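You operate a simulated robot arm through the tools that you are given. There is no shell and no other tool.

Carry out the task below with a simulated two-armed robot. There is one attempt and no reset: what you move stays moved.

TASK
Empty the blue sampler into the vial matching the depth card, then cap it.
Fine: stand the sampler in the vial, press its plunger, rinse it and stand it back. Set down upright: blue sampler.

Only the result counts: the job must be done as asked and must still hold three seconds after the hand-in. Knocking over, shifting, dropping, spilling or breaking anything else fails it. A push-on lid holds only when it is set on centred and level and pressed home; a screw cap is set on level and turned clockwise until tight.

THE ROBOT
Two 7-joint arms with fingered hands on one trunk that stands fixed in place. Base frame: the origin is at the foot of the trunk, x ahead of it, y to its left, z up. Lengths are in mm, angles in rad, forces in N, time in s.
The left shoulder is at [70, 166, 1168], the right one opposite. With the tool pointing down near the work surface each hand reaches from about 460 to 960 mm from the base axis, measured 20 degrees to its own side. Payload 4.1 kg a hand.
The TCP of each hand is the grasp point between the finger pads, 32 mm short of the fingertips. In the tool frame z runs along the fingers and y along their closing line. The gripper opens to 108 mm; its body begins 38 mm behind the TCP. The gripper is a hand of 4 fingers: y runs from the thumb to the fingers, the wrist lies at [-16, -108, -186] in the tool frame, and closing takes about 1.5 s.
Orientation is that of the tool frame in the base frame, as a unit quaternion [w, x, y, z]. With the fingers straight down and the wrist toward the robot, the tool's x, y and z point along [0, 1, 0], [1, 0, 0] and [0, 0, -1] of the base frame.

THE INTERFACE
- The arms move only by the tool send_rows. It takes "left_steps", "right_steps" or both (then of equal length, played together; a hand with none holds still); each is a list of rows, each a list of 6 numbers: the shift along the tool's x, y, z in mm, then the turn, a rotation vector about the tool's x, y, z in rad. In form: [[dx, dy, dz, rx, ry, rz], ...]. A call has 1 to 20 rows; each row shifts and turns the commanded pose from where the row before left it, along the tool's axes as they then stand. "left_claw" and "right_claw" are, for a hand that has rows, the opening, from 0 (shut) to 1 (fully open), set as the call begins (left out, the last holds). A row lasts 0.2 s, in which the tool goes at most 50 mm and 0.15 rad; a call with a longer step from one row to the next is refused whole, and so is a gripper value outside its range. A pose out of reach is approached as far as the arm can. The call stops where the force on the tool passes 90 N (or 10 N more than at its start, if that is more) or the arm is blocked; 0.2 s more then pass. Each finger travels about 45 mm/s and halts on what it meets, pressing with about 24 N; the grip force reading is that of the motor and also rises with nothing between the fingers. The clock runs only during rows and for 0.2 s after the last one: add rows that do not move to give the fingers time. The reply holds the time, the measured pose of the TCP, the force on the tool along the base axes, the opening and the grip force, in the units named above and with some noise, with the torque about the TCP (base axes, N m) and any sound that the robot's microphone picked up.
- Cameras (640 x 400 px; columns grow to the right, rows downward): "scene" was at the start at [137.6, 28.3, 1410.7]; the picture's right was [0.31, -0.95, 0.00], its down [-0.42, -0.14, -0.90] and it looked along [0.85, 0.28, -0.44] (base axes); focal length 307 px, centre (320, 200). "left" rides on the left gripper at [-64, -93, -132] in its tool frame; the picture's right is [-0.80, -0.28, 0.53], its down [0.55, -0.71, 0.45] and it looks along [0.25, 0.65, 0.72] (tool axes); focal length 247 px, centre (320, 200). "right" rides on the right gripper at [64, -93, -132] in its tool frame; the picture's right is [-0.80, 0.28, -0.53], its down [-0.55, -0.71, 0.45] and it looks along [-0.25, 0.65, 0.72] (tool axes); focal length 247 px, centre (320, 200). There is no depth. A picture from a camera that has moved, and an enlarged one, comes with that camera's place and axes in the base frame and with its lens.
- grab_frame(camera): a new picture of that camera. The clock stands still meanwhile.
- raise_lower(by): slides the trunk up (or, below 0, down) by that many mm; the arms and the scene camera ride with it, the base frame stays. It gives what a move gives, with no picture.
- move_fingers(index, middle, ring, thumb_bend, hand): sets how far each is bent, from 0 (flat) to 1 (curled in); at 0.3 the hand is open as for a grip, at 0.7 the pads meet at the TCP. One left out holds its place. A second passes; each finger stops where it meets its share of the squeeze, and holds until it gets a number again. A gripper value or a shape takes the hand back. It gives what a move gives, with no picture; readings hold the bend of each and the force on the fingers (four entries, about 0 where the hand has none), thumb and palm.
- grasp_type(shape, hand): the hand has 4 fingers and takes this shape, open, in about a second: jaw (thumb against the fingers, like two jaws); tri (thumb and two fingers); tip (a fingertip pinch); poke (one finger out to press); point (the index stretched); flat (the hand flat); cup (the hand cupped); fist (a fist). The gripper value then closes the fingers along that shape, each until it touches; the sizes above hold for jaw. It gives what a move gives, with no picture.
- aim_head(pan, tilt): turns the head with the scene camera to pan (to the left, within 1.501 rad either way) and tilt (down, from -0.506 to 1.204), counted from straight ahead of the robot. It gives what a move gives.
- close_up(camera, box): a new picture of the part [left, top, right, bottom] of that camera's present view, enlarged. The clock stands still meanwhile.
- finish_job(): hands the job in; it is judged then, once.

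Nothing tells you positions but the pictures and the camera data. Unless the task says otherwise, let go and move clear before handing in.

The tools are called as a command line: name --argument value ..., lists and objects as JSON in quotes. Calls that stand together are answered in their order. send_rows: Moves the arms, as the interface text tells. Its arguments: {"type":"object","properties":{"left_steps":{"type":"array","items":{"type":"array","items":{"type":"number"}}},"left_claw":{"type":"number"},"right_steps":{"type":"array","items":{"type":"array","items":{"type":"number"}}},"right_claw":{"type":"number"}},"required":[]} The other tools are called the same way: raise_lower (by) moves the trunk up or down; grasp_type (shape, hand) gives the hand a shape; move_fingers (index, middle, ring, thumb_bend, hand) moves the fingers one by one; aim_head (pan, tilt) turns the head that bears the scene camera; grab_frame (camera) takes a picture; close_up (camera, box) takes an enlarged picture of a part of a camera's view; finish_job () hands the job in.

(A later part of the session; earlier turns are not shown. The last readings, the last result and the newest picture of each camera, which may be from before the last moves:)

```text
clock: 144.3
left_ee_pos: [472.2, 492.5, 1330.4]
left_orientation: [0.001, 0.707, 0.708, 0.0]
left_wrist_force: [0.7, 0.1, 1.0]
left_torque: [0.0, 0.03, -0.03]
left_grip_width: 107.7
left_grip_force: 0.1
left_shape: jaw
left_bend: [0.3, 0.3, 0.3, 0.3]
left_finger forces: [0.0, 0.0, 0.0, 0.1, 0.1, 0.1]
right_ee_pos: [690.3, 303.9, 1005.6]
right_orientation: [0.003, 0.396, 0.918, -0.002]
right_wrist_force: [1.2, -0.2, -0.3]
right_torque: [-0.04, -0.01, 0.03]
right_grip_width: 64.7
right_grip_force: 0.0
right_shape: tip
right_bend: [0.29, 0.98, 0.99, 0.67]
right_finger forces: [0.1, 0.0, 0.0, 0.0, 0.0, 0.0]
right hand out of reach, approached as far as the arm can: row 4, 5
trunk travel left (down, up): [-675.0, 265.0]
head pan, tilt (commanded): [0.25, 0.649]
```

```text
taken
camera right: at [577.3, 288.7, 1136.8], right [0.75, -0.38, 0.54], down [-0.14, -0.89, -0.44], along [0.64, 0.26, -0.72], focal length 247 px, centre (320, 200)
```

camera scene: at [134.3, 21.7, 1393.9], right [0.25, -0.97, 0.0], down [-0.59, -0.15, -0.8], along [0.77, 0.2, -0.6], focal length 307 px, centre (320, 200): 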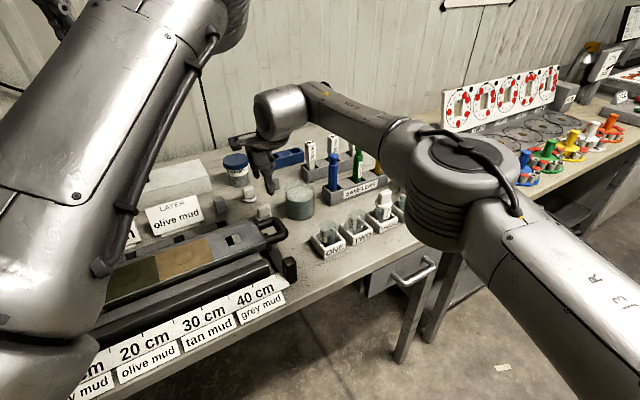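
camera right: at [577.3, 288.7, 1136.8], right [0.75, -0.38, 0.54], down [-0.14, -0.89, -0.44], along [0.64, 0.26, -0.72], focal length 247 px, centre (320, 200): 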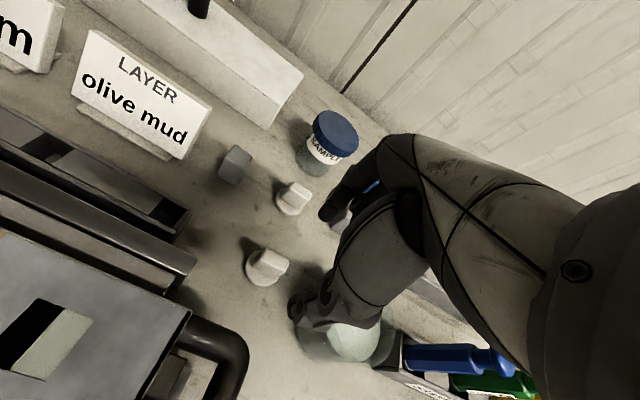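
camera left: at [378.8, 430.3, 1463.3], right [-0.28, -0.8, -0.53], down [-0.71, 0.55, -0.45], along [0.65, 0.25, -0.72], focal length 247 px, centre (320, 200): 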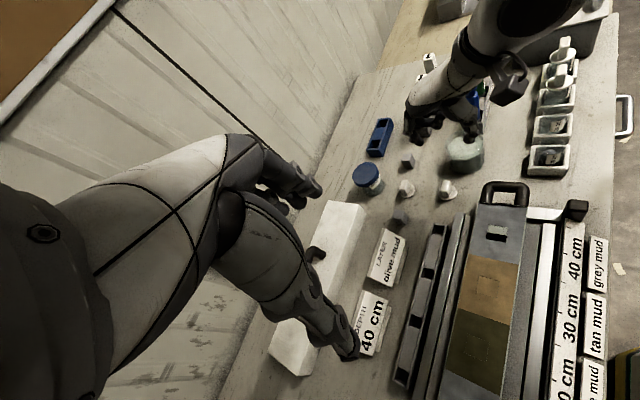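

The left arm suits this corner better. I'll retract the right hand to a viewing position over the bench front, then bring the left hand in.

send_rows --right_steps '[[0, 0, -35, 0, 0, 0], [0, 0, -35, 0, 0, 0], [0, 0, -35, 0, 0, 0], [-13.5, -32.5, -10, 0, 0, 0], [-13.5, -32.5, -10, 0, 0, 0], [-13.5, -32.5, -10, 0, 0, 0], [-13.5, -32.5, -10, 0, 0, 0], [-13.5, -32.5, -10, 0, 0, 0], [-13.5, -32.5, -10, 0, 0, 0], [-13.5, -32.5, -10, 0, 0, 0], [-13.5, -32.5, -10, 0, 0, 0], [-13.5, -32.5, -10, 0, 0, 0], [-13.5, -32.5, -10, 0, 0, 0], [-13.5, -32.5, -10, 0, 0, 0], [0, 0, 0, 0, 0, 0]]'

grasp_type --hand "left" --shape "tip"

grab_frame --camera "right"

grab_frame --camera "scene"

```text
clock: 147.5
left_ee_pos: [473.6, 492.9, 1329.4]
left_orientation: [0.001, 0.706, 0.708, -0.001]
left_wrist_force: [0.1, 0.1, 0.0]
left_torque: [0.02, -0.01, 0.0]
left_grip_width: 107.6
left_grip_force: 0.0
left_shape: jaw
left_bend: [0.3, 0.3, 0.3, 0.3]
left_finger forces: [0.1, 0.0, 0.0, 0.0, 0.0, 0.0]
right_ee_pos: [529.1, -51.7, 1198.7]
right_orientation: [0.0, 0.395, 0.919, -0.003]
right_wrist_force: [-0.3, 0.2, 0.6]
right_torque: [-0.05, 0.03, 0.01]
right_grip_width: 64.3
right_grip_force: 0.0
right_shape: tip
right_bend: [0.29, 0.98, 0.99, 0.67]
right_finger forces: [0.0, 0.0, 0.0, 0.1, 0.1, 0.0]
right hand out of reach, approached as far as the arm can: row 2, 3
trunk travel left (down, up): [-675.0, 265.0]
head pan, tilt (commanded): [0.25, 0.649]
```

```text
clock: 148.4
left_ee_pos: [472.4, 492.2, 1330.7]
left_orientation: [0.001, 0.707, 0.707, 0.001]
left_wrist_force: [-0.3, 0.7, 0.5]
left_torque: [0.0, 0.01, -0.01]
left_grip_width: 107.8
left_grip_force: 0.1
left_shape: tip
left_bend: [0.3, 0.98, 0.99, 0.3]
left_finger forces: [0.0, 0.0, 0.0, 0.1, 0.0, 0.0]
right_ee_pos: [529.2, -52.5, 1198.6]
right_orientation: [0.001, 0.394, 0.919, -0.003]
right_wrist_force: [-1.1, -0.2, -0.7]
right_torque: [0.01, -0.02, 0.0]
right_grip_width: 64.7
right_grip_force: 0.2
right_shape: tip
right_bend: [0.29, 0.98, 0.99, 0.67]
right_finger forces: [0.0, 0.0, 0.0, 0.0, 0.1, 0.0]
trunk travel left (down, up): [-675.0, 265.0]
head pan, tilt (commanded): [0.25, 0.649]
```

```text
taken
camera right: at [417.8, -68.6, 1330.8], right [0.75, -0.38, 0.53], down [-0.13, -0.89, -0.44], along [0.64, 0.26, -0.72], focal length 247 px, centre (320, 200)
```

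right: 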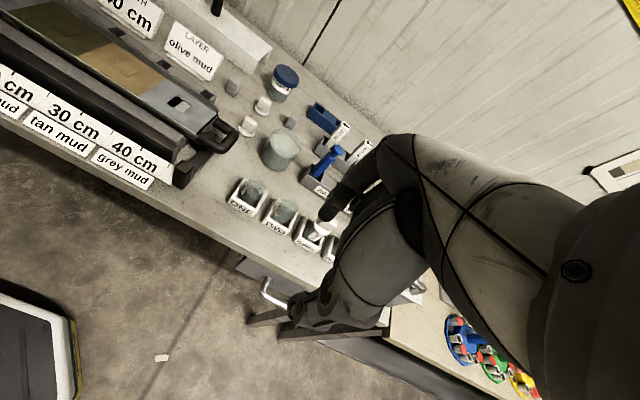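

```text
taken
camera scene: at [134.4, 21.1, 1393.9], right [0.25, -0.97, 0.0], down [-0.59, -0.15, -0.8], along [0.77, 0.2, -0.6], focal length 307 px, centre (320, 200)
```

scene: 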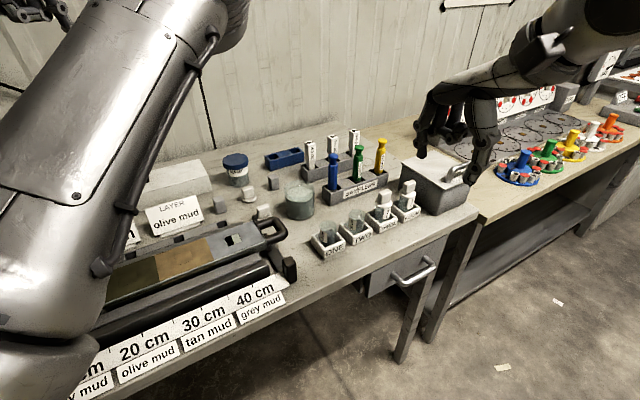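

Good second view from the right camera. I'll now bring the left hand over cap B.

send_rows --left_steps '[[-15.75, 20.8, 22.7, 0, 0, 0], [-15.75, 20.8, 22.7, 0, 0, 0], [-15.75, 20.8, 22.7, 0, 0, 0], [-15.75, 20.8, 22.7, 0, 0, 0], [-15.75, 20.8, 22.7, 0, 0, 0], [-15.75, 20.8, 22.7, 0, 0, 0], [-15.75, 20.8, 22.7, 0, 0, 0], [-15.75, 20.8, 22.7, 0, 0, 0], [-15.75, 20.8, 22.7, 0, 0, 0], [-15.75, 20.8, 22.7, 0, 0, 0], [-15.75, 20.8, 22.7, 0, 0, 0], [0, 0, 0, 0, 0, -0.1245], [0, 0, 0, 0, 0, -0.1245], [0, 0, 0, 0, 0, -0.1245], [0, 0, 0, 0, 0, -0.1245], [0, 0, 0, 0, 0, -0.1245], [0, 0, 0, 0, 0, -0.1245], [0, 0, 0, 0, 0, -0.1245], [0, 0, 0, 0, 0, 0]]' --left_claw 0.6

grab_frame --camera "scene"

grab_frame --camera "right"

grab_frame --camera "left"

```text
clock: 152.4
left_ee_pos: [704.3, 316.5, 1082.2]
left_orientation: [0.001, 0.342, 0.94, -0.002]
left_wrist_force: [0.4, 0.1, 0.3]
left_torque: [0.0, 0.0, 0.01]
left_grip_width: 65.2
left_grip_force: 0.1
left_shape: tip
left_bend: [0.29, 0.98, 0.99, 0.66]
left_finger forces: [0.0, 0.0, 0.0, 0.1, 0.0, 0.0]
right_ee_pos: [530.1, -51.7, 1198.3]
right_orientation: [0.001, 0.395, 0.919, -0.002]
right_wrist_force: [-1.0, -1.2, 0.8]
right_torque: [0.01, -0.04, 0.02]
right_grip_width: 64.5
right_grip_force: 0.1
right_shape: tip
right_bend: [0.29, 0.98, 0.99, 0.67]
right_finger forces: [0.1, 0.0, 0.1, 0.1, 0.0, 0.0]
trunk travel left (down, up): [-675.0, 265.0]
head pan, tilt (commanded): [0.25, 0.649]
```

```text
taken
camera scene: at [134.5, 21.4, 1393.9], right [0.25, -0.97, 0.0], down [-0.59, -0.15, -0.8], along [0.77, 0.2, -0.6], focal length 307 px, centre (320, 200)
```

scene: 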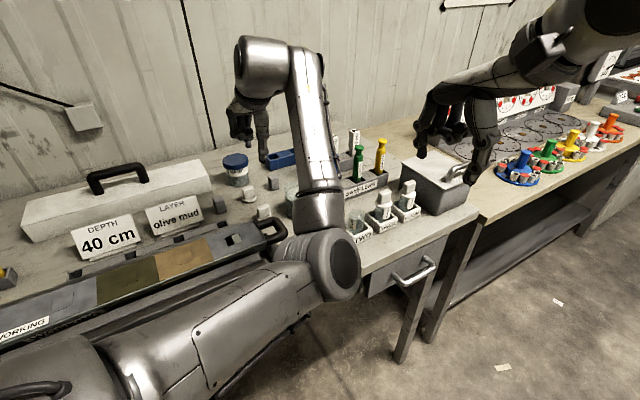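

```text
taken
camera right: at [417.9, -68.4, 1330.8], right [0.75, -0.38, 0.53], down [-0.13, -0.89, -0.44], along [0.64, 0.26, -0.72], focal length 247 px, centre (320, 200)
```

right: 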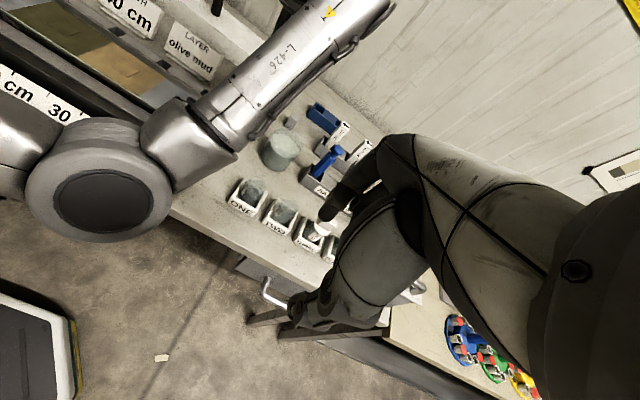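

```text
taken
camera left: at [691.6, 206.5, 1214.9], right [0.43, -0.73, -0.53], down [-0.87, -0.19, -0.45], along [0.23, 0.66, -0.72], focal length 247 px, centre (320, 200)
```

left: 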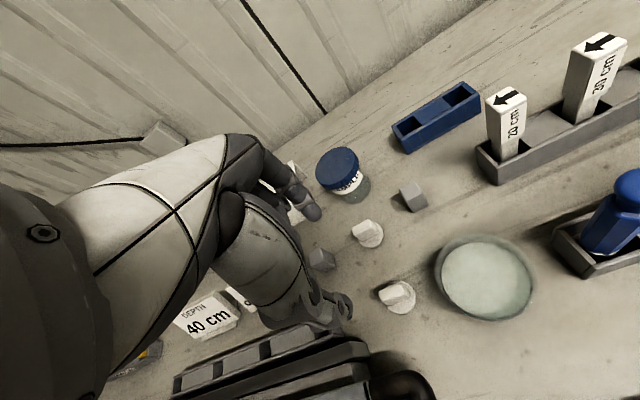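

The left hand reaches over cap B well. I'll zoom with its own camera to align with the tab.

close_up --camera "left" --box '[300, 200, 480, 330]'

close_up --camera "scene" --box '[210, 90, 310, 230]'

```text
3.08 times, centred on (390, 265) of left
camera zoom: at [691.6, 206.5, 1214.9], right [0.43, -0.73, -0.53], down [-0.87, -0.19, -0.45], along [0.23, 0.66, -0.72], focal length 760 px, centre (105, 0)
```

zoom: 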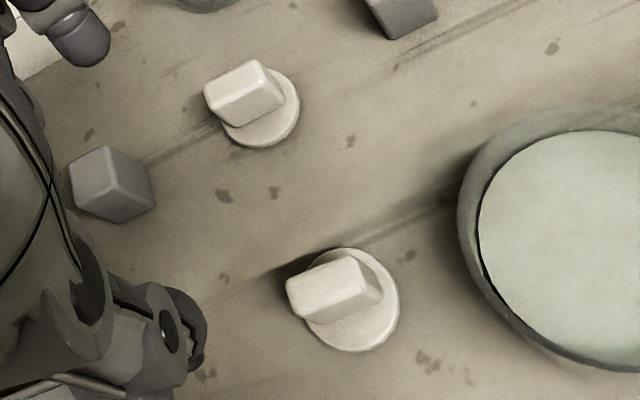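

```text
2.86 times, centred on (260, 160) of scene
camera zoom: at [134.5, 21.4, 1393.9], right [0.25, -0.97, 0.0], down [-0.59, -0.15, -0.8], along [0.77, 0.2, -0.6], focal length 878 px, centre (491, 314)
```

zoom: 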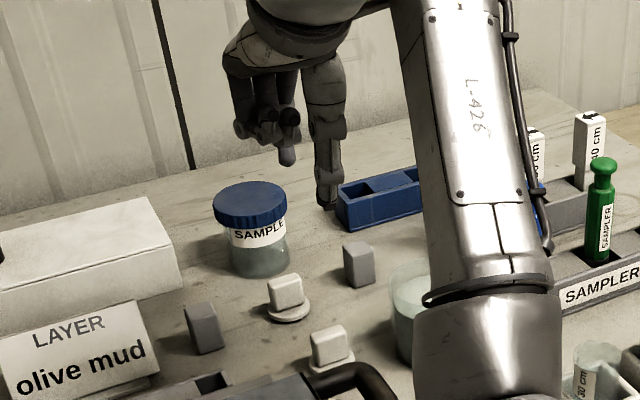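

The tab's long axis lies at about −47°, so I'll turn the hand slightly to match, centre on it, and lower to just above the tab.

send_rows --left_steps '[[0, 0, 0, 0, 0, 0.1], [-1.2, -2, 20, 0, 0, 0], [0, 0, 28, 0, 0, 0], [0, 0, 28, 0, 0, 0], [0, 0, 28, 0, 0, 0], [0, 0, 28, 0, 0, 0], [0, 0, 0, 0, 0, 0]]'

close_up --camera "left" --box '[240, 160, 460, 350]'

close_up --camera "scene" --box '[220, 120, 340, 240]'

grab_frame --camera "scene"

```text
clock: 154.0
left_ee_pos: [702.0, 313.9, 950.9]
left_orientation: [0.001, 0.388, 0.921, 0.0]
left_wrist_force: [0.3, 0.2, 0.0]
left_torque: [0.02, 0.04, -0.03]
left_grip_width: 65.2
left_grip_force: 0.0
left_shape: tip
left_bend: [0.29, 0.98, 0.99, 0.66]
left_finger forces: [0.1, 0.0, 0.0, 0.0, 0.0, 0.0]
right_ee_pos: [529.8, -52.9, 1199.7]
right_orientation: [0.001, 0.395, 0.919, -0.002]
right_wrist_force: [-0.5, -0.1, 1.1]
right_torque: [0.01, 0.03, 0.03]
right_grip_width: 64.3
right_grip_force: 0.1
right_shape: tip
right_bend: [0.29, 0.98, 0.99, 0.67]
right_finger forces: [0.0, 0.1, 0.1, 0.0, 0.0, 0.1]
trunk travel left (down, up): [-675.0, 265.0]
head pan, tilt (commanded): [0.25, 0.649]
```

```text
2.11 times, centred on (350, 255) of left
camera zoom: at [678.5, 204.4, 1083.8], right [0.35, -0.77, -0.53], down [-0.89, -0.1, -0.45], along [0.29, 0.63, -0.72], focal length 520 px, centre (257, 84)
```

zoom: 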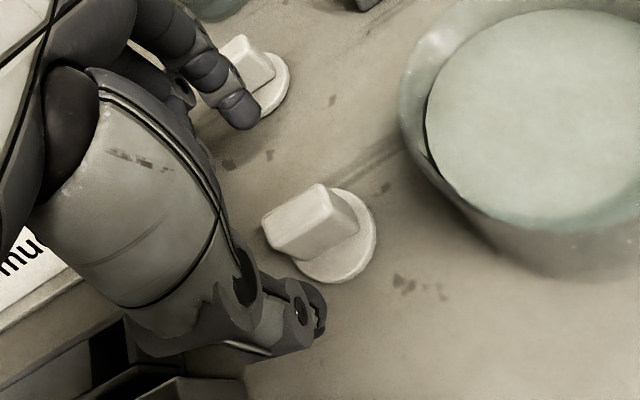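

```text
3.33 times, centred on (280, 180) of scene
camera zoom: at [134.4, 21.1, 1393.9], right [0.25, -0.97, 0.0], down [-0.59, -0.15, -0.8], along [0.77, 0.2, -0.6], focal length 1024 px, centre (453, 267)
```

zoom: 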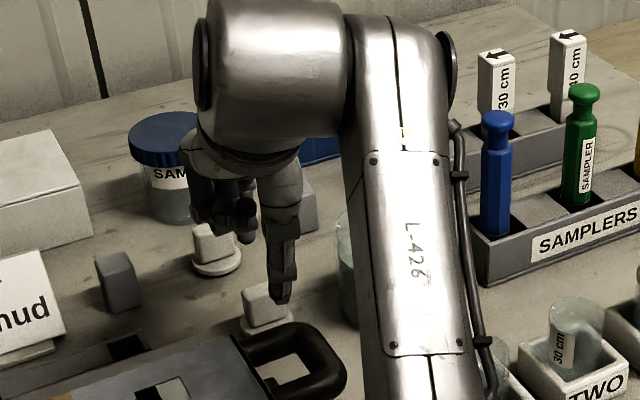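

```text
taken
camera scene: at [134.4, 21.1, 1393.9], right [0.25, -0.97, 0.0], down [-0.59, -0.15, -0.8], along [0.77, 0.2, -0.6], focal length 307 px, centre (320, 200)
```

scene: 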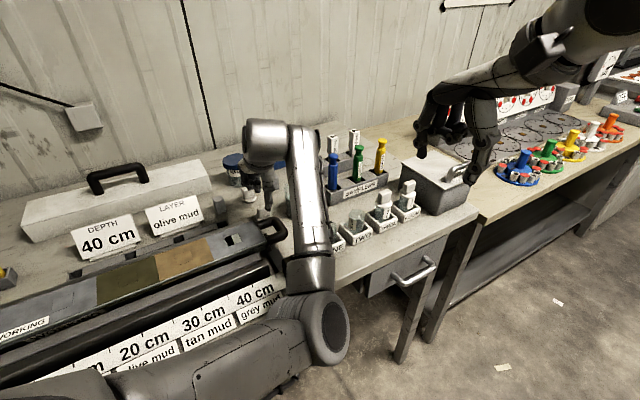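

The cap centre sits right under the pinch point. I'll lower so the fingertips straddle the tab just above the disk.

send_rows --left_steps '[[0, 0, 13, 0, 0, 0], [0, 0, 13, 0, 0, 0], [0, 0, 10, 0, 0, 0], [0, 0, 0, 0, 0, 0]]'

close_up --camera "left" --box '[240, 160, 460, 350]'

close_up --camera "scene" --box '[230, 170, 310, 240]'

```text
clock: 155.0
left_ee_pos: [701.7, 312.9, 913.7]
left_orientation: [0.001, 0.389, 0.921, 0.0]
left_wrist_force: [-0.1, -1.2, 0.5]
left_torque: [-0.04, 0.03, 0.02]
left_grip_width: 65.3
left_grip_force: 0.0
left_shape: tip
left_bend: [0.29, 0.98, 0.99, 0.66]
left_finger forces: [0.0, 0.0, 0.0, 0.0, 0.0, 0.0]
right_ee_pos: [529.5, -52.3, 1198.7]
right_orientation: [0.002, 0.395, 0.919, -0.002]
right_wrist_force: [-0.1, 0.0, 0.4]
right_torque: [-0.02, 0.02, 0.01]
right_grip_width: 64.6
right_grip_force: 0.0
right_shape: tip
right_bend: [0.29, 0.98, 0.99, 0.67]
right_finger forces: [0.0, 0.1, 0.1, 0.0, 0.0, 0.0]
trunk travel left (down, up): [-675.0, 265.0]
head pan, tilt (commanded): [0.25, 0.649]
```

```text
2.11 times, centred on (350, 255) of left
camera zoom: at [679.4, 205.1, 1047.5], right [0.35, -0.77, -0.53], down [-0.89, -0.1, -0.45], along [0.29, 0.63, -0.72], focal length 520 px, centre (257, 84)
```

zoom: 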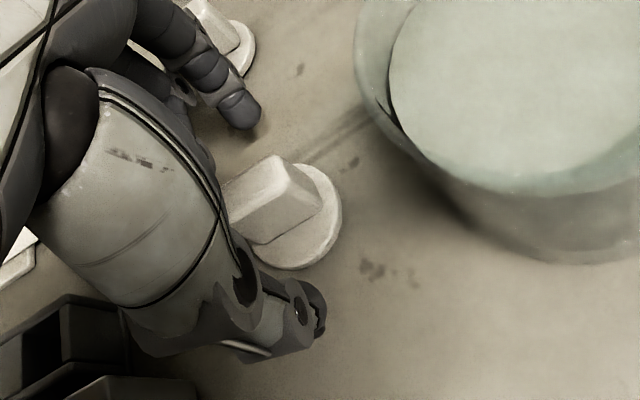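

```text
5.71 times, centred on (270, 205) of scene
camera zoom: at [134.5, 21.2, 1393.9], right [0.25, -0.97, 0.0], down [-0.59, -0.15, -0.8], along [0.77, 0.2, -0.6], focal length 1755 px, centre (606, 171)
```

zoom: 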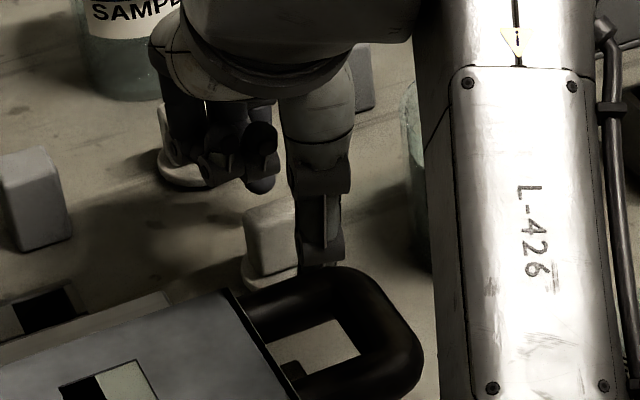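

Thumb and index straddle the tab. Closing the pinch in two stages.

send_rows --left_steps '[[0, 0, 0, 0, 0, 0], [0, 0, 0, 0, 0, 0], [0, 0, 0, 0, 0, 0], [0, 0, 0, 0, 0, 0], [0, 0, 0, 0, 0, 0]]' --left_claw 0.3

close_up --camera "left" --box '[240, 160, 460, 350]'

```text
clock: 156.2
left_ee_pos: [702.1, 313.4, 913.2]
left_orientation: [0.001, 0.389, 0.921, 0.0]
left_wrist_force: [-0.2, 1.2, -1.1]
left_torque: [0.04, -0.01, 0.01]
left_grip_width: 33.2
left_grip_force: 0.0
left_shape: tip
left_bend: [0.73, 0.98, 0.99, 0.74]
left_finger forces: [0.1, 0.0, 0.1, 0.0, 0.0, 0.0]
right_ee_pos: [530.4, -51.5, 1199.5]
right_orientation: [0.001, 0.395, 0.919, -0.002]
right_wrist_force: [-0.7, 0.4, 0.7]
right_torque: [-0.03, 0.03, 0.01]
right_grip_width: 64.3
right_grip_force: 0.0
right_shape: tip
right_bend: [0.29, 0.98, 0.99, 0.67]
right_finger forces: [0.1, 0.0, 0.0, 0.0, 0.0, 0.0]
trunk travel left (down, up): [-675.0, 265.0]
head pan, tilt (commanded): [0.25, 0.649]
```

```text
2.11 times, centred on (350, 255) of left
camera zoom: at [679.4, 205.2, 1047.6], right [0.35, -0.77, -0.53], down [-0.89, -0.1, -0.45], along [0.29, 0.63, -0.72], focal length 520 px, centre (257, 84)
```

zoom: 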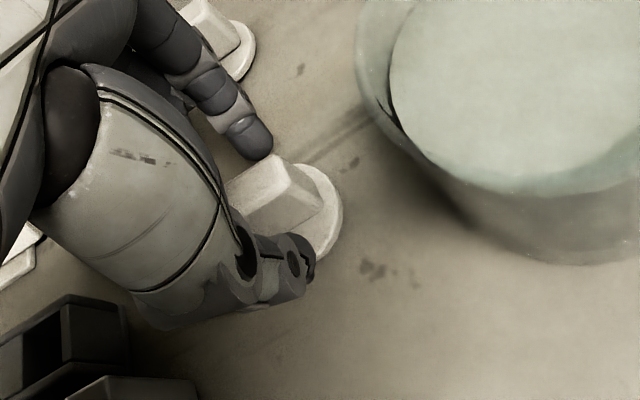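

send_rows --left_steps '[[0, 0, 0, 0, 0, 0], [0, 0, 0, 0, 0, 0], [0, 0, 0, 0, 0, 0], [0, 0, 0, 0, 0, 0], [0, 0, 0, 0, 0, 0]]' --left_claw 0.0

close_up --camera "left" --box '[240, 160, 460, 350]'

close_up --camera "scene" --box '[230, 170, 310, 240]'

```text
clock: 157.4
left_ee_pos: [703.0, 313.7, 915.0]
left_orientation: [0.001, 0.389, 0.921, 0.0]
left_wrist_force: [0.0, 0.5, 0.2]
left_torque: [0.01, 0.04, 0.0]
left_grip_width: 10.5
left_grip_force: 23.4
left_shape: tip
left_bend: [0.71, 1.0, 1.0, 0.73]
left_finger forces: [21.6, 0.1, 0.1, 0.0, 21.5, 0.0]
right_ee_pos: [529.8, -51.5, 1199.9]
right_orientation: [0.001, 0.395, 0.919, -0.002]
right_wrist_force: [0.0, -1.4, 0.4]
right_torque: [0.01, 0.0, 0.01]
right_grip_width: 64.5
right_grip_force: 0.0
right_shape: tip
right_bend: [0.29, 0.98, 0.99, 0.67]
right_finger forces: [0.0, 0.0, 0.0, 0.1, 0.0, 0.0]
trunk travel left (down, up): [-675.0, 265.0]
head pan, tilt (commanded): [0.25, 0.649]
```

```text
2.11 times, centred on (350, 255) of left
camera zoom: at [679.4, 205.2, 1047.5], right [0.35, -0.77, -0.53], down [-0.89, -0.1, -0.45], along [0.29, 0.63, -0.72], focal length 520 px, centre (257, 84)
```

zoom: 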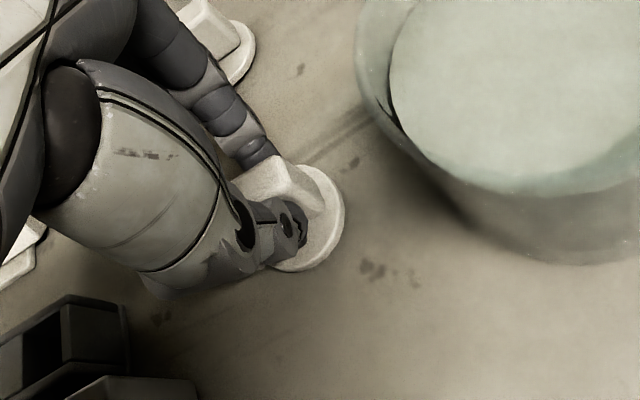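

```text
5.71 times, centred on (270, 205) of scene
camera zoom: at [134.5, 21.3, 1393.9], right [0.25, -0.97, 0.0], down [-0.59, -0.15, -0.8], along [0.77, 0.2, -0.6], focal length 1755 px, centre (606, 171)
```

zoom: 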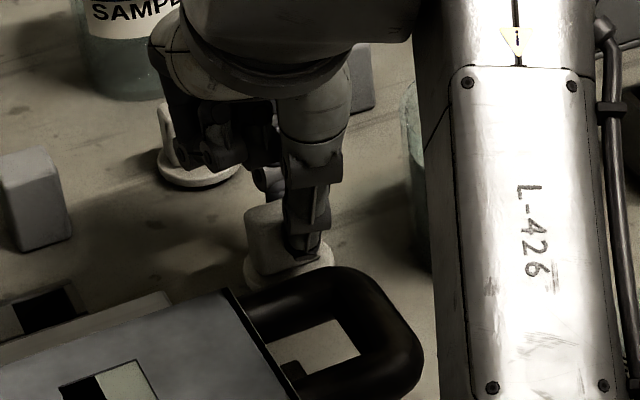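

The cap is gripped at about 21 N each side. I'll lift it slowly and check that it stays level.

send_rows --left_steps '[[0, 0, -3, 0, 0, 0], [0, 0, -5, 0, 0, 0], [0, 0, -6, 0, 0, 0], [0, 0, -6, 0, 0, 0], [0, 0, -6, 0, 0, 0], [0, 0, -6, 0, 0, 0], [0, 0, -6, 0, 0, 0], [0, 0, -6, 0, 0, 0], [0, 0, -6, 0, 0, 0], [0, 0, -6, 0, 0, 0], [0, 0, -6, 0, 0, 0], [0, 0, -6, 0, 0, 0], [0, 0, -6, 0, 0, 0], [0, 0, -6, 0, 0, 0], [0, 0, -6, 0, 0, 0], [0, 0, -6, 0, 0, 0], [0, 0, -6, 0, 0, 0], [0, 0, -6, 0, 0, 0], [0, 0, -6, 0, 0, 0], [0, 0, 0, 0, 0, 0]]'

close_up --camera "left" --box '[240, 160, 460, 350]'

close_up --camera "scene" --box '[220, 120, 320, 220]'

grab_frame --camera "right"

```text
clock: 161.6
left_ee_pos: [703.2, 314.8, 1023.7]
left_orientation: [0.0, 0.389, 0.921, -0.001]
left_wrist_force: [-0.6, 0.0, -0.7]
left_torque: [-0.02, 0.01, 0.05]
left_grip_width: 10.6
left_grip_force: 23.9
left_shape: tip
left_bend: [0.71, 1.0, 1.0, 0.73]
left_finger forces: [21.6, 0.0, 0.0, 0.0, 21.5, 0.0]
right_ee_pos: [528.2, -52.5, 1198.8]
right_orientation: [0.001, 0.395, 0.919, -0.003]
right_wrist_force: [0.1, 0.9, 0.1]
right_torque: [0.0, 0.0, -0.02]
right_grip_width: 64.6
right_grip_force: 0.0
right_shape: tip
right_bend: [0.29, 0.98, 0.99, 0.67]
right_finger forces: [0.1, 0.0, 0.0, 0.1, 0.1, 0.0]
trunk travel left (down, up): [-675.0, 265.0]
head pan, tilt (commanded): [0.25, 0.649]
```

```text
2.11 times, centred on (350, 255) of left
camera zoom: at [679.8, 206.3, 1157.0], right [0.35, -0.77, -0.53], down [-0.89, -0.1, -0.45], along [0.29, 0.63, -0.72], focal length 520 px, centre (257, 84)
```

zoom: 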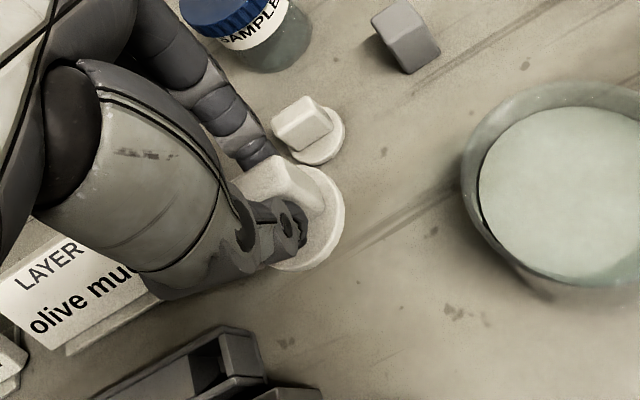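

```text
4.00 times, centred on (270, 170) of scene
camera zoom: at [134.6, 21.3, 1393.9], right [0.25, -0.97, 0.0], down [-0.59, -0.15, -0.8], along [0.77, 0.2, -0.6], focal length 1229 px, centre (520, 320)
```

zoom: 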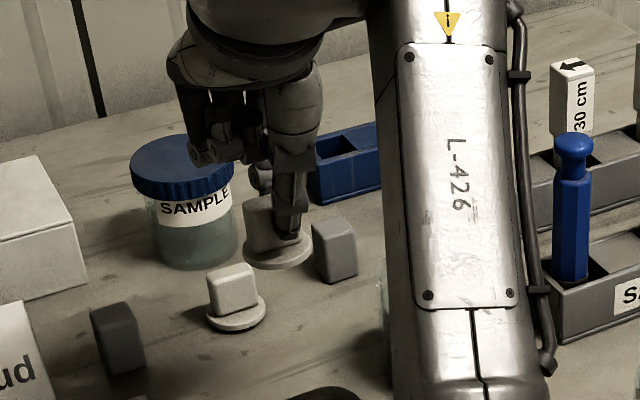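

```text
taken
camera right: at [418.0, -68.5, 1330.8], right [0.75, -0.38, 0.53], down [-0.13, -0.89, -0.44], along [0.64, 0.26, -0.72], focal length 247 px, centre (320, 200)
```

right: 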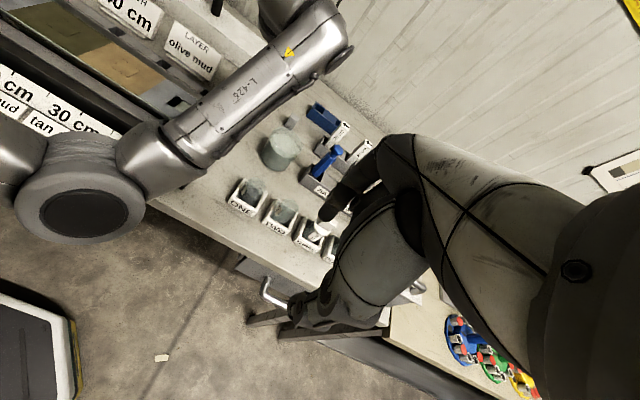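

The cap is level in the grip. I'll re-measure vial ONE's mouth precisely with the right camera.

close_up --camera "right" --box '[215, 160, 295, 230]'

close_up --camera "right" --box '[230, 170, 270, 215]'

```text
5.71 times, centred on (255, 195) of right
camera zoom: at [418.0, -68.5, 1330.8], right [0.75, -0.38, 0.53], down [-0.13, -0.89, -0.44], along [0.64, 0.26, -0.72], focal length 1411 px, centre (691, 229)
```

zoom: 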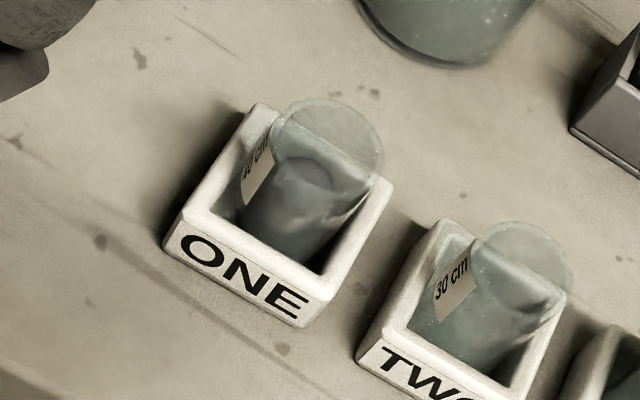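

```text
8.89 times, centred on (250, 192) of right
camera zoom: at [418.0, -68.5, 1330.8], right [0.75, -0.38, 0.53], down [-0.13, -0.89, -0.44], along [0.64, 0.26, -0.72], focal length 2195 px, centre (942, 267)
```

zoom: 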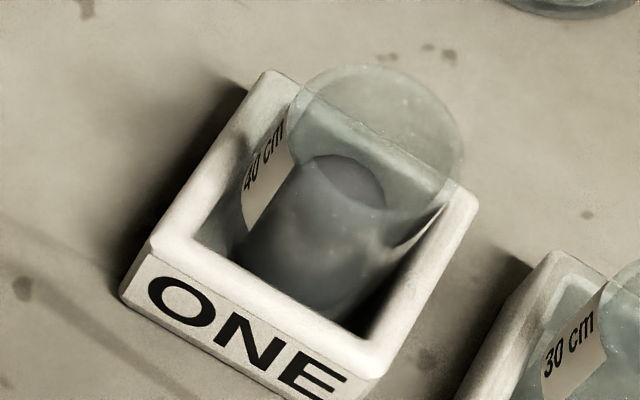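

I can see the mud in vial ONE; its mouth centre is about (641, 132). I'll back the right hand off for clearance and then carry the cap across slowly.

send_rows --right_steps '[[-8, -28, -5, 0, 0, 0], [-8, -28, -5, 0, 0, 0], [-8, -28, -5, 0, 0, 0], [-8, -28, -5, 0, 0, 0], [0, 0, 0, 0, 0, 0]]'

send_rows --left_steps '[[-1.9, -3.6, 0, 0, 0, 0], [-3.88, -7.15, 0, 0, 0, 0], [-3.88, -7.15, 0, 0, 0, 0], [-3.88, -7.15, 0, 0, 0, 0], [-3.88, -7.15, 0, 0, 0, 0], [-3.88, -7.15, 0, 0, 0, 0], [-3.88, -7.15, 0, 0, 0, 0], [-3.88, -7.15, 0, 0, 0, 0], [-3.88, -7.15, 0, 0, 0, 0], [-3.88, -7.15, 0, 0, 0, 0], [-3.88, -7.15, 0, 0, 0, 0], [-3.88, -7.15, 0, 0, 0, 0], [0, 0, 0, 0, 0, 0]]'

grab_frame --camera "scene"

grab_frame --camera "right"

grab_frame --camera "left"

```text
clock: 162.8
left_ee_pos: [702.3, 315.1, 1022.6]
left_orientation: [0.001, 0.389, 0.921, -0.002]
left_wrist_force: [-0.6, 0.3, 0.2]
left_torque: [0.02, -0.01, 0.01]
left_grip_width: 10.7
left_grip_force: 23.9
left_shape: tip
left_bend: [0.71, 1.0, 1.0, 0.73]
left_finger forces: [21.5, 0.0, 0.0, 0.1, 21.6, 0.1]
right_ee_pos: [471.8, -151.5, 1218.1]
right_orientation: [0.001, 0.395, 0.919, -0.003]
right_wrist_force: [0.2, 0.5, 0.1]
right_torque: [-0.03, 0.05, -0.01]
right_grip_width: 64.7
right_grip_force: 0.0
right_shape: tip
right_bend: [0.29, 0.98, 0.99, 0.67]
right_finger forces: [0.0, 0.0, 0.1, 0.1, 0.0, 0.0]
trunk travel left (down, up): [-675.0, 265.0]
head pan, tilt (commanded): [0.25, 0.649]
```

```text
clock: 165.6
left_ee_pos: [678.7, 245.1, 1035.7]
left_orientation: [0.007, 0.376, 0.926, 0.011]
left_wrist_force: [1.1, 0.2, 0.2]
left_torque: [-0.03, 0.0, 0.03]
left_grip_width: 10.5
left_grip_force: 23.8
left_shape: tip
left_bend: [0.71, 1.0, 1.0, 0.73]
left_finger forces: [21.6, 0.0, 0.0, 0.0, 21.6, 0.0]
right_ee_pos: [471.1, -152.9, 1218.3]
right_orientation: [0.001, 0.394, 0.919, -0.002]
right_wrist_force: [0.1, -0.5, 0.4]
right_torque: [0.01, -0.01, 0.02]
right_grip_width: 64.4
right_grip_force: 0.1
right_shape: tip
right_bend: [0.29, 0.98, 0.99, 0.67]
right_finger forces: [0.1, 0.0, 0.1, 0.0, 0.0, 0.0]
trunk travel left (down, up): [-675.0, 265.0]
head pan, tilt (commanded): [0.25, 0.649]
```

```text
taken
camera scene: at [134.6, 21.3, 1393.9], right [0.25, -0.97, 0.0], down [-0.59, -0.15, -0.8], along [0.77, 0.2, -0.6], focal length 307 px, centre (320, 200)
```

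scene: 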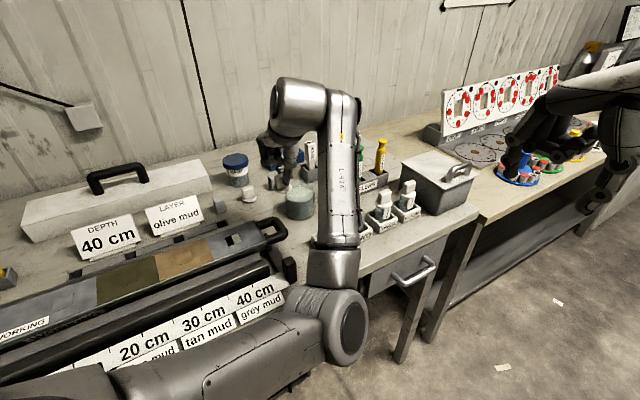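

```text
taken
camera right: at [359.3, -168.5, 1350.4], right [0.75, -0.38, 0.53], down [-0.13, -0.89, -0.44], along [0.64, 0.26, -0.72], focal length 247 px, centre (320, 200)
```

right: 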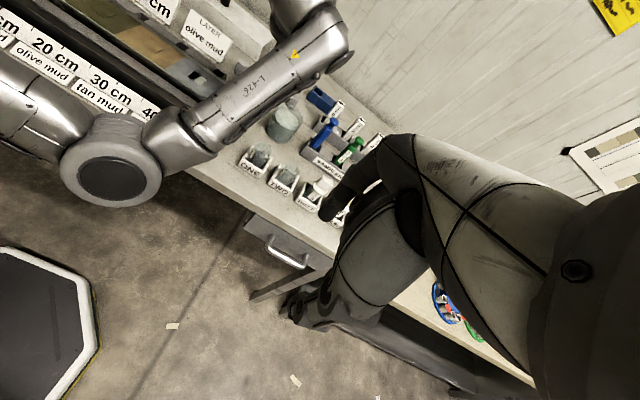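

```text
taken
camera left: at [655.8, 132.9, 1166.4], right [0.39, -0.75, -0.54], down [-0.88, -0.12, -0.47], along [0.29, 0.65, -0.7], focal length 247 px, centre (320, 200)
```

left: 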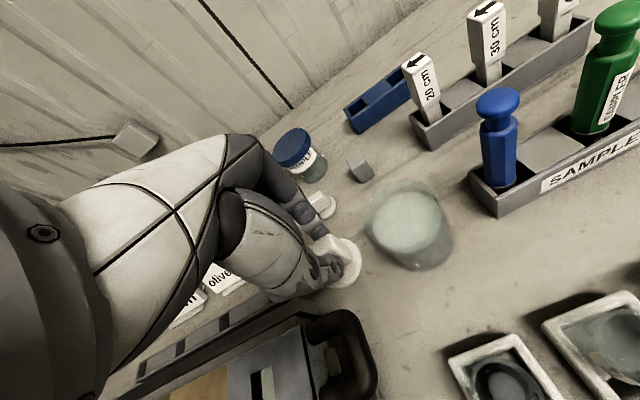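

The left arm is nearing a limit with this heading. The cap's heading doesn't matter now, so I'll rotate the hand to a more natural heading and re-check.

send_rows --left_steps '[[0, 0, 0, 0, 0, 0.05], [0, 0, 0, 0, 0, 0.08], [0, 0, 0, 0, 0, 0.08], [0, 0, 0, 0, 0, 0.08], [0, 0, 0, 0, 0, 0.08], [0, 0, 0, 0, 0, 0.08], [0, 0, 0, 0, 0, 0.08], [0, 0, 0, 0, 0, 0.08], [0, 0, 0, 0, 0, 0.08], [0, 0, 0, 0, 0, 0.05], [0, 0, 0, 0, 0, 0]]'

grab_frame --camera "scene"

grab_frame --camera "left"

grab_frame --camera "right"

```text
clock: 168.0
left_ee_pos: [674.8, 224.2, 1024.1]
left_orientation: [0.002, 0.695, 0.719, 0.0]
left_wrist_force: [0.5, 0.6, 0.3]
left_torque: [0.03, 0.01, 0.0]
left_grip_width: 10.5
left_grip_force: 23.8
left_shape: tip
left_bend: [0.71, 1.0, 1.0, 0.73]
left_finger forces: [21.6, 0.1, 0.0, 0.0, 21.6, 0.0]
right_ee_pos: [471.4, -151.6, 1219.7]
right_orientation: [0.001, 0.394, 0.919, -0.002]
right_wrist_force: [0.1, 0.2, 0.9]
right_torque: [-0.01, 0.0, -0.03]
right_grip_width: 64.6
right_grip_force: 0.2
right_shape: tip
right_bend: [0.29, 0.98, 0.99, 0.67]
right_finger forces: [0.1, 0.0, 0.0, 0.1, 0.0, 0.0]
trunk travel left (down, up): [-675.0, 265.0]
head pan, tilt (commanded): [0.25, 0.649]
```

```text
taken
camera scene: at [134.5, 21.1, 1393.9], right [0.25, -0.97, 0.0], down [-0.59, -0.15, -0.8], along [0.77, 0.2, -0.6], focal length 307 px, centre (320, 200)
```

scene: 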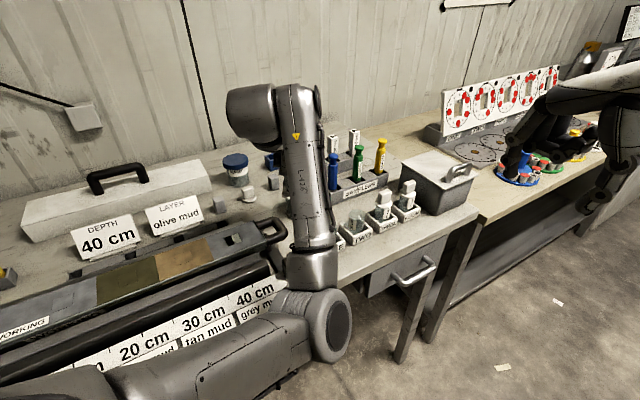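

```text
taken
camera left: at [582.3, 159.3, 1156.8], right [-0.26, -0.81, -0.53], down [-0.72, 0.53, -0.45], along [0.64, 0.27, -0.72], focal length 247 px, centre (320, 200)
```

left: 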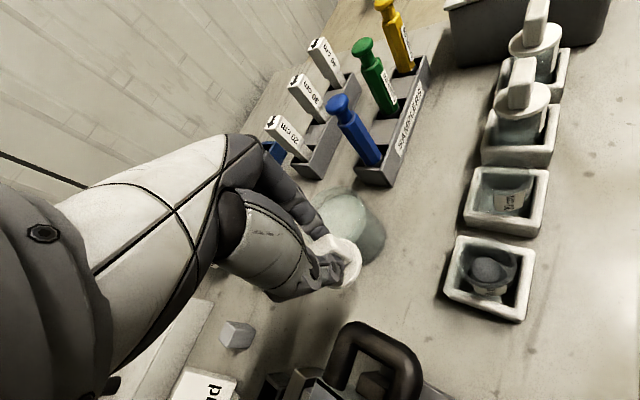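

```text
taken
camera right: at [359.3, -168.6, 1350.4], right [0.75, -0.38, 0.53], down [-0.13, -0.89, -0.44], along [0.64, 0.26, -0.72], focal length 247 px, centre (320, 200)
```

right: 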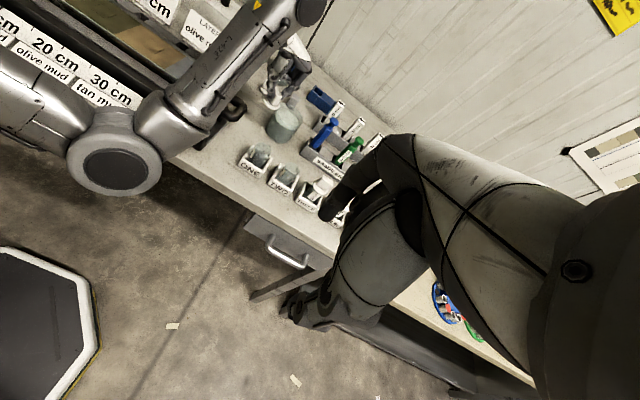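

Pose restored, and the left camera now sees both the cap and vial ONE. I'll measure them together.

close_up --camera "left" --box '[430, 210, 550, 330]'

close_up --camera "left" --box '[290, 210, 390, 310]'

close_up --camera "right" --box '[220, 40, 340, 200]'

```text
3.33 times, centred on (490, 270) of left
camera zoom: at [582.3, 159.3, 1156.8], right [-0.26, -0.81, -0.53], down [-0.72, 0.53, -0.45], along [0.64, 0.27, -0.72], focal length 823 px, centre (-247, -33)
```

zoom: 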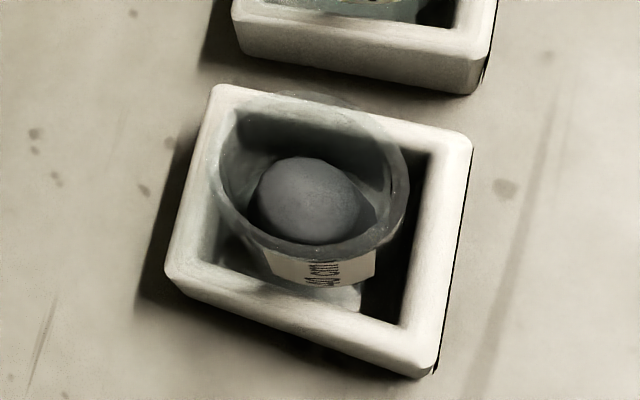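

```text
4.00 times, centred on (340, 260) of left
camera zoom: at [582.3, 159.3, 1156.8], right [-0.26, -0.81, -0.53], down [-0.72, 0.53, -0.45], along [0.64, 0.27, -0.72], focal length 988 px, centre (240, -40)
```

zoom: 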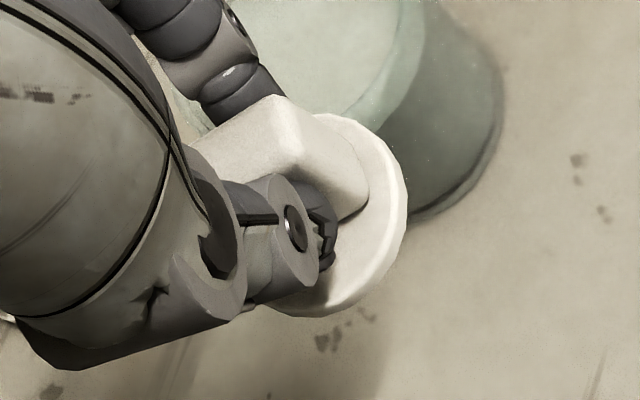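

```text
2.50 times, centred on (280, 120) of right
camera zoom: at [359.3, -168.6, 1350.4], right [0.75, -0.38, 0.53], down [-0.13, -0.89, -0.44], along [0.64, 0.26, -0.72], focal length 617 px, centre (420, 400)
```

zoom: 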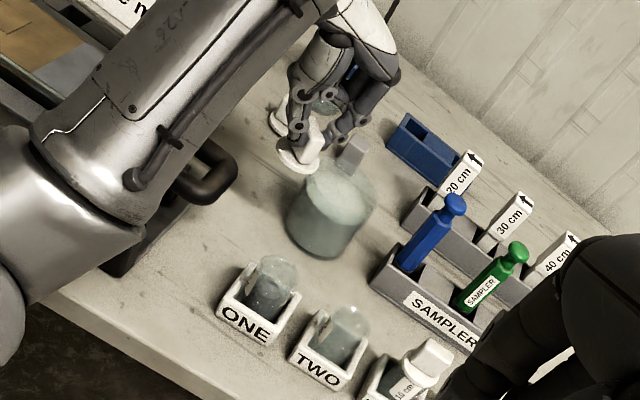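

The cap and rim positions agree between views within 2 mm. I'll move the cap over the vial slowly.

send_rows --left_steps '[[-3.5, -1.3, 0, 0, 0, 0], [-6.9, -2.63, 0, 0, 0, 0], [-6.9, -2.63, 0, 0, 0, 0], [-6.9, -2.63, 0, 0, 0, 0], [-6.9, -2.63, 0, 0, 0, 0], [-6.9, -2.63, 0, 0, 0, 0], [-6.9, -2.63, 0, 0, 0, 0], [-6.9, -2.63, 0, 0, 0, 0], [-6.9, -2.63, 0, 0, 0, 0], [-6.9, -2.63, 0, 0, 0, 0], [-6.9, -2.63, 0, 0, 0, 0], [-6.9, -2.63, 0, 0, 0, 0], [-6.9, -2.63, 0, 0, 0, 0], [-6.9, -2.63, 0, 0, 0, 0], [-3.5, -1.3, 0, 0, 0, 0], [0, 0, 0, 0, 0, 0]]'

grab_frame --camera "left"

grab_frame --camera "right"

grab_frame --camera "scene"

```text
clock: 171.6
left_ee_pos: [653.7, 183.6, 1042.5]
left_orientation: [-0.007, 0.664, 0.747, 0.038]
left_wrist_force: [-0.2, 0.2, 0.2]
left_torque: [-0.02, 0.03, 0.02]
left_grip_width: 10.6
left_grip_force: 23.9
left_shape: tip
left_bend: [0.71, 1.0, 1.0, 0.73]
left_finger forces: [21.6, 0.0, 0.0, 0.0, 21.6, 0.0]
right_ee_pos: [471.4, -152.5, 1219.2]
right_orientation: [0.0, 0.395, 0.919, -0.002]
right_wrist_force: [0.0, 0.2, -0.2]
right_torque: [-0.01, -0.01, 0.02]
right_grip_width: 64.5
right_grip_force: 0.1
right_shape: tip
right_bend: [0.29, 0.98, 0.99, 0.67]
right_finger forces: [0.0, 0.1, 0.0, 0.1, 0.0, 0.1]
trunk travel left (down, up): [-675.0, 265.0]
head pan, tilt (commanded): [0.25, 0.649]
stopped in row 16 (left hand): the arm was blocked; the commanded pose is now the measured one
```

```text
taken
camera left: at [563.8, 102.5, 1167.1], right [-0.16, -0.79, -0.59], down [-0.75, 0.49, -0.45], along [0.64, 0.37, -0.67], focal length 247 px, centre (320, 200)
```

left: 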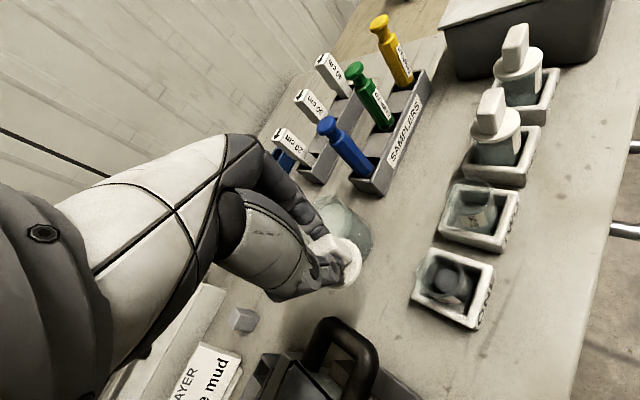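

```text
taken
camera right: at [359.3, -168.5, 1350.3], right [0.75, -0.38, 0.53], down [-0.13, -0.89, -0.44], along [0.64, 0.26, -0.72], focal length 247 px, centre (320, 200)
```

right: 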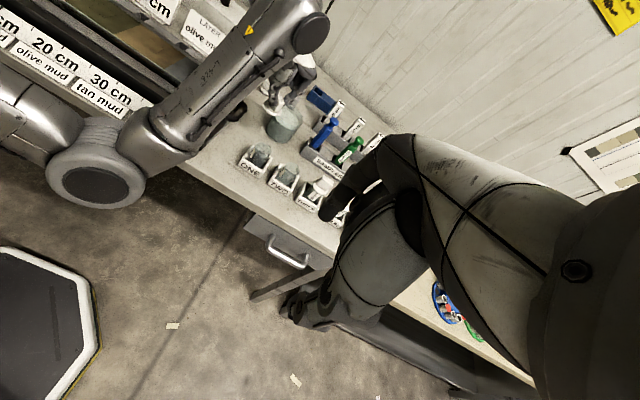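

```text
taken
camera scene: at [134.5, 21.4, 1393.9], right [0.25, -0.97, 0.0], down [-0.59, -0.15, -0.8], along [0.77, 0.2, -0.6], focal length 307 px, centre (320, 200)
```

scene: 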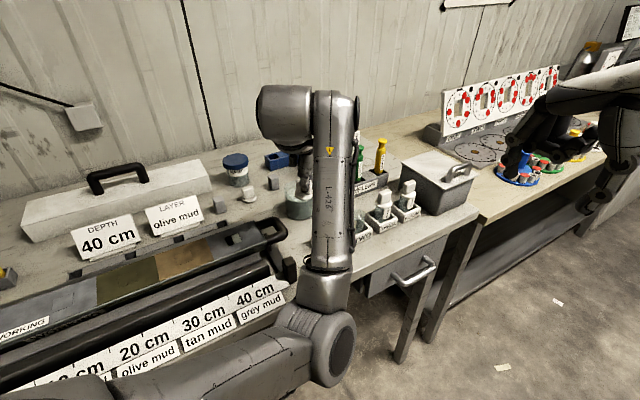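

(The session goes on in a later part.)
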